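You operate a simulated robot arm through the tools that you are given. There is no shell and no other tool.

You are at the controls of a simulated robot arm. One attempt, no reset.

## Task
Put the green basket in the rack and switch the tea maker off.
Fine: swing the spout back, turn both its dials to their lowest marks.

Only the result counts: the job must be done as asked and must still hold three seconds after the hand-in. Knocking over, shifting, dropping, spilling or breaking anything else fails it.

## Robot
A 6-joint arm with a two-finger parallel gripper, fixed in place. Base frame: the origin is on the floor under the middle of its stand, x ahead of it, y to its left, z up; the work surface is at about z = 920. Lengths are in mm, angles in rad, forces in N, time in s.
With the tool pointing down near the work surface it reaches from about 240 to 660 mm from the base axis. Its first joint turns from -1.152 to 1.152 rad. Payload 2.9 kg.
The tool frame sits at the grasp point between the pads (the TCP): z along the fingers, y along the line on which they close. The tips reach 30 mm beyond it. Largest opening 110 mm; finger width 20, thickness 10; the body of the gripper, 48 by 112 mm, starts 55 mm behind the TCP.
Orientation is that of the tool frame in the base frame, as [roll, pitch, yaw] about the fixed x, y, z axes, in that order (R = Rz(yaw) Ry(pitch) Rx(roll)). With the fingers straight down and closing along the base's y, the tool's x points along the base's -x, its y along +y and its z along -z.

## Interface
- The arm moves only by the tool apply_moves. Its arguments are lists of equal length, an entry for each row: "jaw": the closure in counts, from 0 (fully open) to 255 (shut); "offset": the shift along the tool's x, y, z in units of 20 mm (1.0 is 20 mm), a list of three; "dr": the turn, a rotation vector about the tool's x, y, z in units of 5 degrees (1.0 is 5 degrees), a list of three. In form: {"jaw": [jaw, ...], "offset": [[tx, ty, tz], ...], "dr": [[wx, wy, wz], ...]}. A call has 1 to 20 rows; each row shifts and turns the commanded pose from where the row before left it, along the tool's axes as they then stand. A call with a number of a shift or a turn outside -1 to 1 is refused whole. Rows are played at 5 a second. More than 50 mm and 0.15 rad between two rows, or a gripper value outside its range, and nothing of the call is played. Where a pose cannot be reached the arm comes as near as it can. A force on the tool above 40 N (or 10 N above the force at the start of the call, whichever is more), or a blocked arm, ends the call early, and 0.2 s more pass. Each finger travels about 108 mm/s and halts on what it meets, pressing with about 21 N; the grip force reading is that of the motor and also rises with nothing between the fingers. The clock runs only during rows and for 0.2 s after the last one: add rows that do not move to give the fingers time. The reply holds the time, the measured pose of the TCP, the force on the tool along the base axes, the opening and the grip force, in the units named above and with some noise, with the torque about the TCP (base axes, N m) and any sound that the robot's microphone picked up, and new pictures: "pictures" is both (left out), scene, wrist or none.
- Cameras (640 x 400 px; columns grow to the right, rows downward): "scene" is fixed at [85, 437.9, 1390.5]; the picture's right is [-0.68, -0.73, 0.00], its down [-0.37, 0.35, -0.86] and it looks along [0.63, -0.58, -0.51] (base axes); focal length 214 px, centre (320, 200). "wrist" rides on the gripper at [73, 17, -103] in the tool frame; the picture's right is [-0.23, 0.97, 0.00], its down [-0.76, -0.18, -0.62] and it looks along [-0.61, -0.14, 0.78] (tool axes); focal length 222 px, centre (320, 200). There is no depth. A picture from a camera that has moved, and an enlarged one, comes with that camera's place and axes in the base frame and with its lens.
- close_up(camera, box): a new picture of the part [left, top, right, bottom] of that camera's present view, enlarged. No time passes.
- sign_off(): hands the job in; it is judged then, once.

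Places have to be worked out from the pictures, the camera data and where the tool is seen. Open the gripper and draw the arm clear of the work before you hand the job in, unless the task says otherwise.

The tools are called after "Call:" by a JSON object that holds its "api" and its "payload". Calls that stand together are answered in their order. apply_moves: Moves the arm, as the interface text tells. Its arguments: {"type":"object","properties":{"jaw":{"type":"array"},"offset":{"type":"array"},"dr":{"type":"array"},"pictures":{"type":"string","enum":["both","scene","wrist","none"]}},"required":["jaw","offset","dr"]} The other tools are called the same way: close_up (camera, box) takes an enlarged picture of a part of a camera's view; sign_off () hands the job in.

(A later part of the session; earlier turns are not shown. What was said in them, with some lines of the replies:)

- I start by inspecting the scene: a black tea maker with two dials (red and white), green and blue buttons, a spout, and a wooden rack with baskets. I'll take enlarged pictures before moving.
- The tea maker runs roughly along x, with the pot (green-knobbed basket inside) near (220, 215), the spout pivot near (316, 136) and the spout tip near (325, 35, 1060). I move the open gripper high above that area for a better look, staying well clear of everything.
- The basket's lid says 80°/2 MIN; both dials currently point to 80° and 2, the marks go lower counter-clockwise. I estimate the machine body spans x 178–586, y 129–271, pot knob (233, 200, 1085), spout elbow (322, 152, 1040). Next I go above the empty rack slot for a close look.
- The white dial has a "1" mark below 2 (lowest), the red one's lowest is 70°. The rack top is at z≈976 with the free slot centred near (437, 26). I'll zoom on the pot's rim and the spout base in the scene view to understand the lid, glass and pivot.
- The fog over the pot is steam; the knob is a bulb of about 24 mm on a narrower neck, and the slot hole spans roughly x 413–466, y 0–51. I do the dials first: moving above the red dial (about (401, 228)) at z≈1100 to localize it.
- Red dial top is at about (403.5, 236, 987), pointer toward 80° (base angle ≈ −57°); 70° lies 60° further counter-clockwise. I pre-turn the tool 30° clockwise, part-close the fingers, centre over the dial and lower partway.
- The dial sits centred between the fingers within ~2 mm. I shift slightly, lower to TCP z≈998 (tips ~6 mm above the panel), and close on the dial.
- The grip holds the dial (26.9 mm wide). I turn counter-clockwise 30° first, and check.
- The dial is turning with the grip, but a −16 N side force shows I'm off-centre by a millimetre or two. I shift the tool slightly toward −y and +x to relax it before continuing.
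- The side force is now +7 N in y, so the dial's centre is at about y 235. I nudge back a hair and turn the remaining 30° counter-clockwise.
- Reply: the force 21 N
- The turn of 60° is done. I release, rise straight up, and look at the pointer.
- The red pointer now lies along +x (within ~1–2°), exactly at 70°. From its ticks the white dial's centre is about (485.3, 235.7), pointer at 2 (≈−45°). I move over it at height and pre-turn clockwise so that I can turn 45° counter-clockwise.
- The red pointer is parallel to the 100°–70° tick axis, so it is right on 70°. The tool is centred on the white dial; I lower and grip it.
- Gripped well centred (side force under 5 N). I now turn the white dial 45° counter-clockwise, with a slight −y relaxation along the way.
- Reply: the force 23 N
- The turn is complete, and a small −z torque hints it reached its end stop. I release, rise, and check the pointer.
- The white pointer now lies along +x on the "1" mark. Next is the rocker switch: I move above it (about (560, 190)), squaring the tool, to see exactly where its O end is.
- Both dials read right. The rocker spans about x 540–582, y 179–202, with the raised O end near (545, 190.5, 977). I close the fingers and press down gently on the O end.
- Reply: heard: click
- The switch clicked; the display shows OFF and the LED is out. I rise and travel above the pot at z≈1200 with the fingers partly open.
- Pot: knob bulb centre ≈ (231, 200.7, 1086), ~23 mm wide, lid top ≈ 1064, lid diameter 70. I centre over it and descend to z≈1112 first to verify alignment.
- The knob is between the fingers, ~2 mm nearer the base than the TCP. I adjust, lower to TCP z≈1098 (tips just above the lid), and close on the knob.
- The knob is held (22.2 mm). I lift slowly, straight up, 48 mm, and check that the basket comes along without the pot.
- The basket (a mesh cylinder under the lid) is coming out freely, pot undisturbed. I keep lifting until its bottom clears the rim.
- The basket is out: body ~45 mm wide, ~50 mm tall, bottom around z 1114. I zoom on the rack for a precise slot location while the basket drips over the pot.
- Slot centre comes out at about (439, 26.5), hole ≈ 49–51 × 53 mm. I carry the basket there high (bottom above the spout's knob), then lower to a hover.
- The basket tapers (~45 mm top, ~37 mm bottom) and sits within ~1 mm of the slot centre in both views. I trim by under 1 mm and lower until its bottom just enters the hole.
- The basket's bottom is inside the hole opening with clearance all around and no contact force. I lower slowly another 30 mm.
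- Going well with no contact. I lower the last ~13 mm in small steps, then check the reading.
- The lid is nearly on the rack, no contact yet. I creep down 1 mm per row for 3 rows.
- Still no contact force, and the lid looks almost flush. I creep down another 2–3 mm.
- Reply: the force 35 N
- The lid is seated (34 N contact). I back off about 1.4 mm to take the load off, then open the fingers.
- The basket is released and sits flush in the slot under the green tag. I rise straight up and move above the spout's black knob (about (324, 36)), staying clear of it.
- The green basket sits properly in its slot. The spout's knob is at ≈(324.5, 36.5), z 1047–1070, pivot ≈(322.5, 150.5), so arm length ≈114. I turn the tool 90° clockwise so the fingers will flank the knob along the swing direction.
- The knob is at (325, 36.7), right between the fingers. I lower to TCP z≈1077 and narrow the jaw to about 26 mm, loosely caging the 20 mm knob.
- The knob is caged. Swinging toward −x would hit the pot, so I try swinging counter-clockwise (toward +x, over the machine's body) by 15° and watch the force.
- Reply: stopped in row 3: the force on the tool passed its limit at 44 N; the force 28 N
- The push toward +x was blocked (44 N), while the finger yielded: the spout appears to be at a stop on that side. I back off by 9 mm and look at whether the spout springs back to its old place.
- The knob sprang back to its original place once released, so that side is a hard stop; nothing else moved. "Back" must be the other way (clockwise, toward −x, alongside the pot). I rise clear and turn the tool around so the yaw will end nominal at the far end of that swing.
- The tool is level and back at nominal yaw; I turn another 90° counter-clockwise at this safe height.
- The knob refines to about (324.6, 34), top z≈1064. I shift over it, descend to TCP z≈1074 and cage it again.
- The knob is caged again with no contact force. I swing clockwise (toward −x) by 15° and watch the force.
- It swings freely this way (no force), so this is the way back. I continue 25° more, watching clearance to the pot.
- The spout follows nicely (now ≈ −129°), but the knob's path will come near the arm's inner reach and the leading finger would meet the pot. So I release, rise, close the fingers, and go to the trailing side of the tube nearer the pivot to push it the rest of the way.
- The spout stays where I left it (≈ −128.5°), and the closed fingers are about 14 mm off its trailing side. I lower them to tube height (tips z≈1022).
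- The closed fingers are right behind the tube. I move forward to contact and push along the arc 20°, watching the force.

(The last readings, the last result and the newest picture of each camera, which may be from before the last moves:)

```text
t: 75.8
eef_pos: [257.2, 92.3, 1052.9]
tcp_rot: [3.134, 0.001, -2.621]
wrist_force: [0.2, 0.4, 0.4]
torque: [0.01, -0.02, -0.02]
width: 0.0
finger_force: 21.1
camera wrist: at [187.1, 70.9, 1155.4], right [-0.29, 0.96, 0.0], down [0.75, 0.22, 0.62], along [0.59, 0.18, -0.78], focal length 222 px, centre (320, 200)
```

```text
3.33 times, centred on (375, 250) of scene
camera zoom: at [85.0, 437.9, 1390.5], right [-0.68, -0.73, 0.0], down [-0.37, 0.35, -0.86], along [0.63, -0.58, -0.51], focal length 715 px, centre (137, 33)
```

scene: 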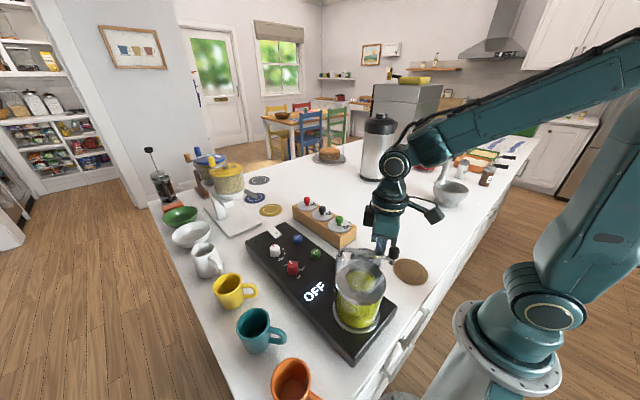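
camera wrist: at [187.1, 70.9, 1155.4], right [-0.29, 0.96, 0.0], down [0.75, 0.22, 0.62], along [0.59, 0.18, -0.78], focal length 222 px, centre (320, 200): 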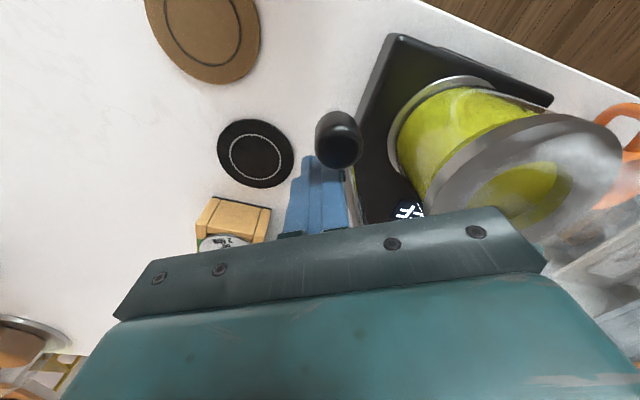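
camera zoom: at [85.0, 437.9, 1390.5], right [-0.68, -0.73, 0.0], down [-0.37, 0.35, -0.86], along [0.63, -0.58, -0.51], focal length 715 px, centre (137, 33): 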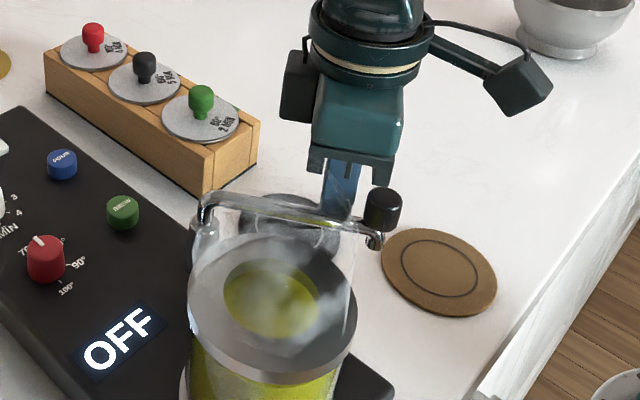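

The spout is now at about −149°, no force. I push another 15°.

Call:
{"api": "apply_moves", "payload": {"jaw": [255, 255, 255, 255], "offset": [[0.062, 0.374, 0], [0.062, 0.374, 0], [0.062, 0.374, 0], [0, 0, 0]], "dr": [[0, 0, 1], [0, 0, 1], [0, 0, 1], [0, 0, 0]], "pictures": "both"}}

Call:
{"api": "close_up", "payload": {"camera": "wrist", "box": [220, 40, 420, 230]}}

Call:
{"api": "close_up", "payload": {"camera": "scene", "box": [325, 190, 425, 310]}}

```text
t: 76.8
eef_pos: [247.1, 105.4, 1053.0]
tcp_rot: [-3.134, -0.002, -2.901]
wrist_force: [6.4, -15.3, 1.3]
torque: [-0.23, -0.08, 0.14]
width: 0.0
finger_force: 21.3
stopped in row 4: the force on the tool passed its limit at 42 N (the readings are from after the stop); the commanded pose is now the measured one
camera wrist: at [173.2, 106.4, 1154.8], right [-0.01, 1.0, -0.01], down [0.78, 0.01, 0.62], along [0.62, 0.0, -0.78], focal length 222 px, centre (320, 200)
```

scene: 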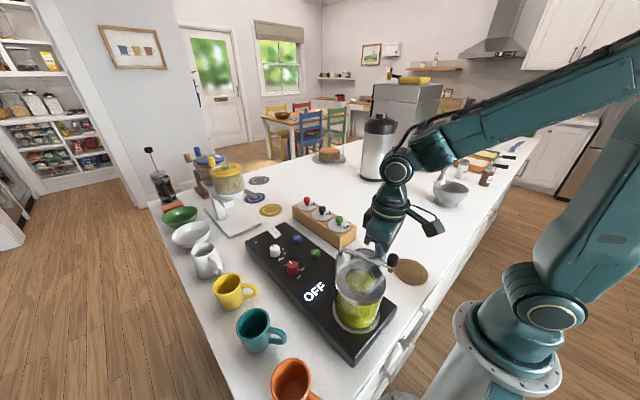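
wrist: 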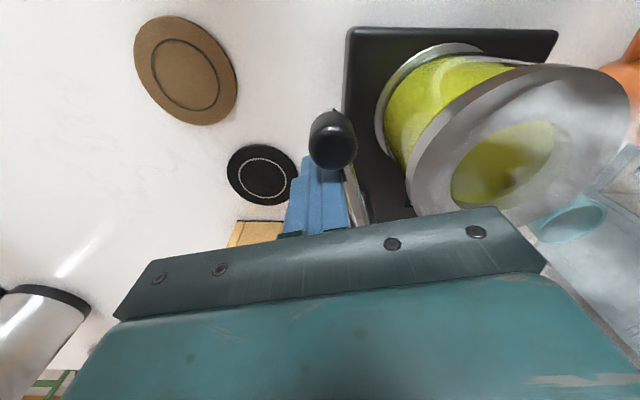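

```text
2.11 times, centred on (320, 135) of wrist
camera zoom: at [173.2, 106.4, 1154.8], right [-0.01, 1.0, -0.01], down [0.78, 0.01, 0.62], along [0.62, 0.0, -0.78], focal length 468 px, centre (320, 337)
```

zoom: 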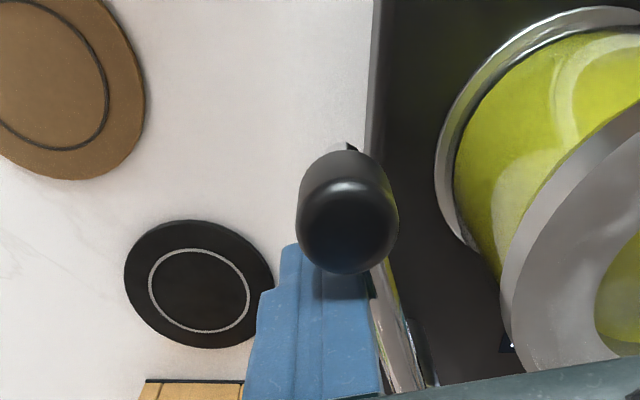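

```text
3.33 times, centred on (375, 250) of scene
camera zoom: at [85.2, 437.4, 1390.6], right [-0.68, -0.73, 0.0], down [-0.37, 0.35, -0.86], along [0.63, -0.58, -0.51], focal length 715 px, centre (137, 33)
```

zoom: 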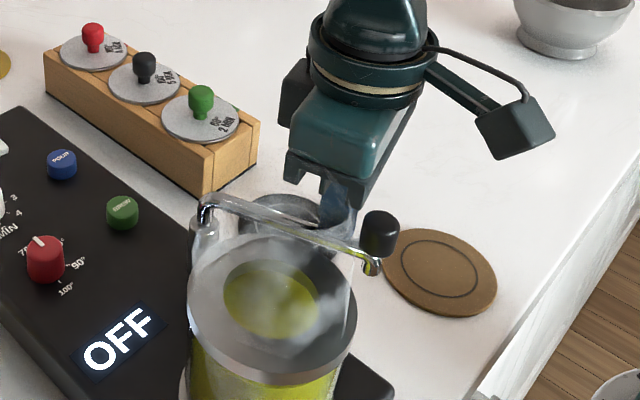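

It stopped at ≈ −160° with the reaction directly along the swing and a clear gap to the pot, so that is the spout's other end stop (parked position). I back the fingers off and check that it stays there.

Call:
{"api": "apply_moves", "payload": {"jaw": [255, 255, 255, 255], "offset": [[0, -0.3, 0], [0, -0.5, 0], [0, -0.5, 0], [0, 0, 0]], "dr": [[0, 0, 0], [0, 0, 0], [0, 0, 0], [0, 0, 0]], "pictures": "both"}}

Call:
{"api": "close_up", "payload": {"camera": "wrist", "box": [220, 40, 420, 230]}}

Call:
{"api": "close_up", "payload": {"camera": "scene", "box": [325, 190, 425, 310]}}

```text
t: 77.8
eef_pos: [254.2, 82.1, 1052.2]
tcp_rot: [-3.138, -0.002, -2.895]
wrist_force: [0.1, 0.0, 0.4]
torque: [-0.05, -0.02, 0.01]
width: 0.2
finger_force: 21.0
camera wrist: at [178.9, 82.0, 1154.7], right [-0.02, 1.0, 0.0], down [0.78, 0.02, 0.62], along [0.62, 0.01, -0.78], focal length 222 px, centre (320, 200)
```

scene: 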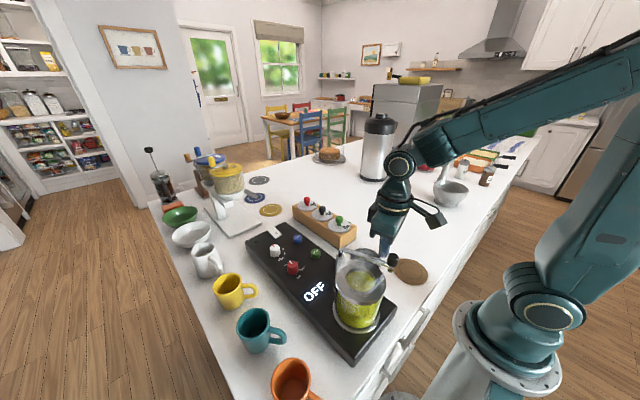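
wrist: 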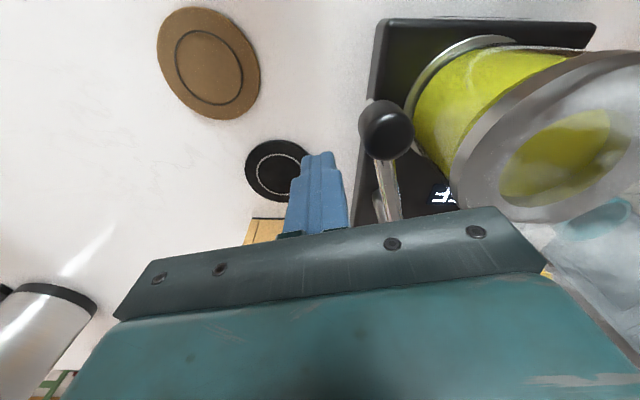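

```text
2.11 times, centred on (320, 135) of wrist
camera zoom: at [178.9, 82.0, 1154.7], right [-0.02, 1.0, 0.0], down [0.78, 0.02, 0.62], along [0.62, 0.01, -0.78], focal length 468 px, centre (320, 337)
```

zoom: 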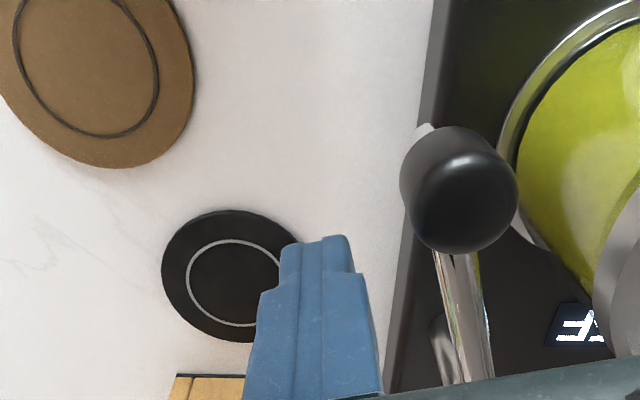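

```text
3.33 times, centred on (375, 250) of scene
camera zoom: at [85.0, 437.8, 1390.5], right [-0.68, -0.73, 0.0], down [-0.37, 0.35, -0.86], along [0.63, -0.58, -0.51], focal length 715 px, centre (137, 33)
```

zoom: 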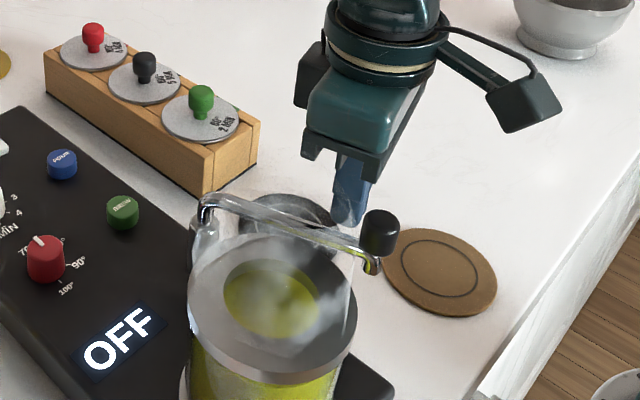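

The spout stays at ≈ −160° (70° from its pouring position, against its end stop), clear of the pot. Now I rise straight up, open the gripper, and move away from the work toward the start position.

Call:
{"api": "apply_moves", "payload": {"jaw": [255, 255, 255, 255, 255, 255, 200, 120, 60, 0, 0, 0, 0, 0, 0, 0, 0, 0, 0, 0], "offset": [[0, 0, -0.6], [0, 0, -1], [0, 0, -1], [0, 0, -1], [0, 0, -1], [0, 0, -1], [0, 0, -1], [0, 0, -1], [0, 0, -1], [0, 0, -1], [0, 0, -1], [0, 0, -1], [0, 0, -1], [0, -0.9, 0], [0, -0.9, 0], [0, -0.9, 0], [0, -0.9, 0], [0, -0.9, 0], [0, -0.9, 0], [0, 0, 0]], "dr": [[0, 0, 0], [0, 0, 0], [0, 0, 0], [0, 0, 0], [0, 0, 0], [0, 0, 0], [0, 0, 0], [0, 0, 0], [0, 0, 0], [0, 0, 0], [0, 0, 0], [0, 0, 0], [0, 0, 0], [0, 0, 0], [0, 0, 0], [0, 0, 0], [0, 0, 0], [0, 0, 0], [0, 0, 0], [0, 0, 0]], "pictures": "both"}}

Call:
{"api": "close_up", "payload": {"camera": "scene", "box": [230, 180, 430, 370]}}

Call:
{"api": "close_up", "payload": {"camera": "scene", "box": [240, 225, 325, 290]}}

Call:
{"api": "close_up", "payload": {"camera": "scene", "box": [285, 190, 365, 250]}}

Call:
{"api": "close_up", "payload": {"camera": "wrist", "box": [320, 0, 640, 220]}}

```text
t: 82.0
eef_pos: [281.2, -21.7, 1304.6]
tcp_rot: [-3.139, 0.0, -2.893]
wrist_force: [0.2, 0.6, 0.1]
torque: [0.01, -0.01, -0.01]
width: 110.0
finger_force: 0.0
camera wrist: at [206.0, -21.4, 1407.2], right [-0.02, 1.0, 0.0], down [0.78, 0.02, 0.62], along [0.62, 0.01, -0.78], focal length 222 px, centre (320, 200)
```

scene: 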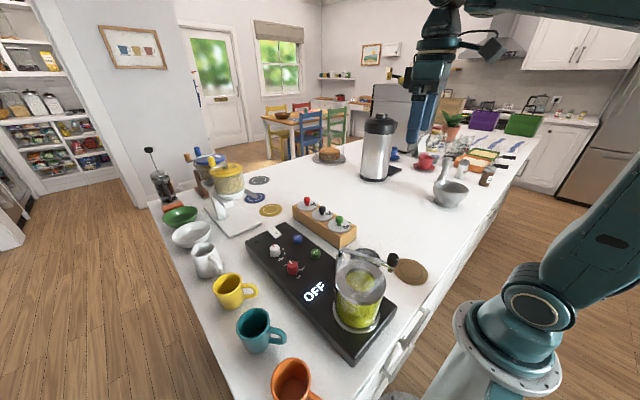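
wrist: 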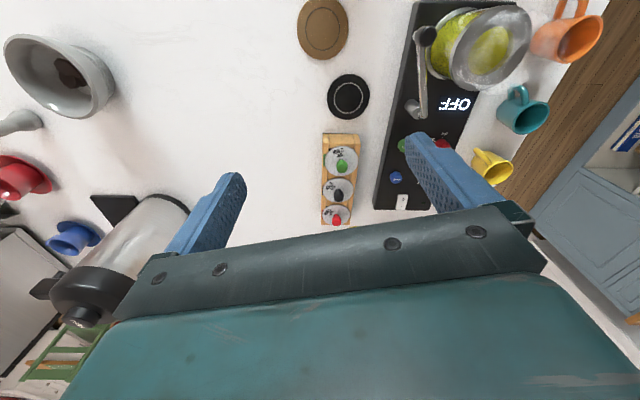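

```text
2.11 times, centred on (330, 275) of scene
camera zoom: at [85.0, 437.8, 1390.5], right [-0.68, -0.73, 0.0], down [-0.37, 0.35, -0.86], along [0.63, -0.58, -0.51], focal length 452 px, centre (299, 42)
```

zoom: 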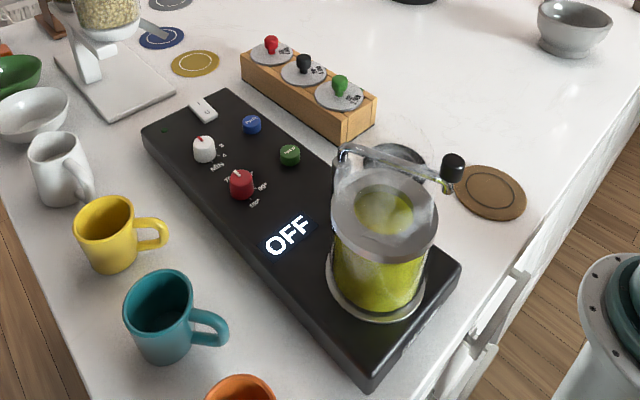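

```text
6.15 times, centred on (282, 258) of scene
camera zoom: at [85.0, 437.8, 1390.5], right [-0.68, -0.73, 0.0], down [-0.37, 0.35, -0.86], along [0.63, -0.58, -0.51], focal length 1320 px, centre (551, -154)
```

zoom: 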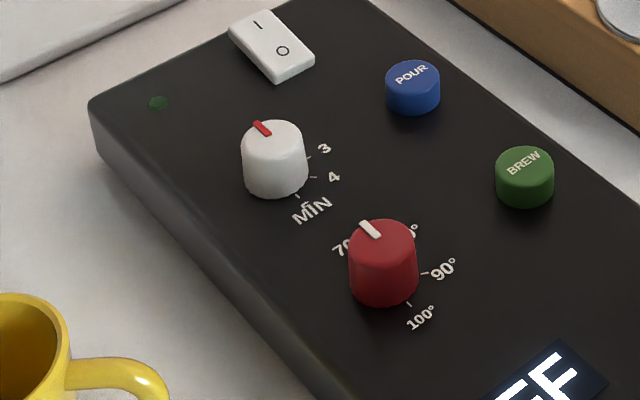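

```text
6.67 times, centred on (325, 220) of scene
camera zoom: at [85.0, 437.8, 1390.5], right [-0.68, -0.73, 0.0], down [-0.37, 0.35, -0.86], along [0.63, -0.58, -0.51], focal length 1430 px, centre (287, 67)
```

zoom: 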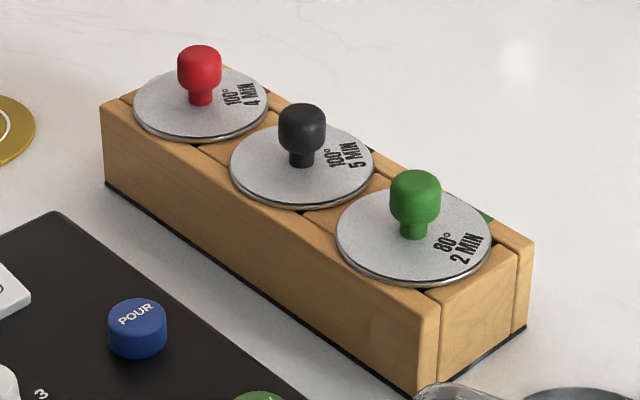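

```text
1.82 times, centred on (480, 110) of wrist
camera zoom: at [206.0, -21.4, 1407.2], right [-0.02, 1.0, 0.0], down [0.78, 0.02, 0.62], along [0.62, 0.01, -0.78], focal length 404 px, centre (29, 364)
```

zoom: 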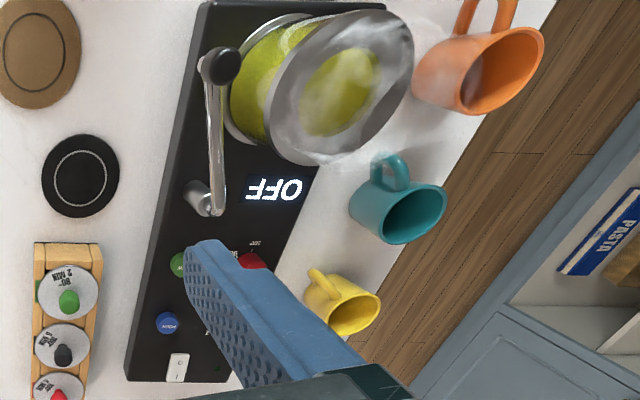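

Final check: the green basket sits flush in its slot, the display reads OFF with the LED dark, dials are at 70° and 1, the spout rests at its rear stop, nothing else has moved, and the arm is clear with the gripper open. I hand the job in.

Call:
{"api": "sign_off", "payload": {}}

```text
The job is handed in.
```

The green basket is in the rack and the tea maker is switched off. Both dials are at their lowest marks and the spout is swung back. I signed the job off and got no verdict back, so the points below come from my last pictures and readings.

- **Basket:** it sits flush in the empty slot under the green tag. The pot and the other two baskets look unmoved.
- **Switch:** I pressed the rocker to O and heard a click. The display reads OFF and the light is out.
- **Dials:** the temperature dial points at 70° and the minutes dial at 1, each within about 3° of the mark.
- **Spout:** it wouldn't move away from the pot, because it was already against a stop on that side. I swung it about 70° the other way until it met its other stop, and took that as "back". It is clear of the pot, with its tip beside the machine rather than over it.

The push against each of those stops peaked at just over 40 N, and nothing around the machine shifted. The gripper is open and the arm is clear of the counter.
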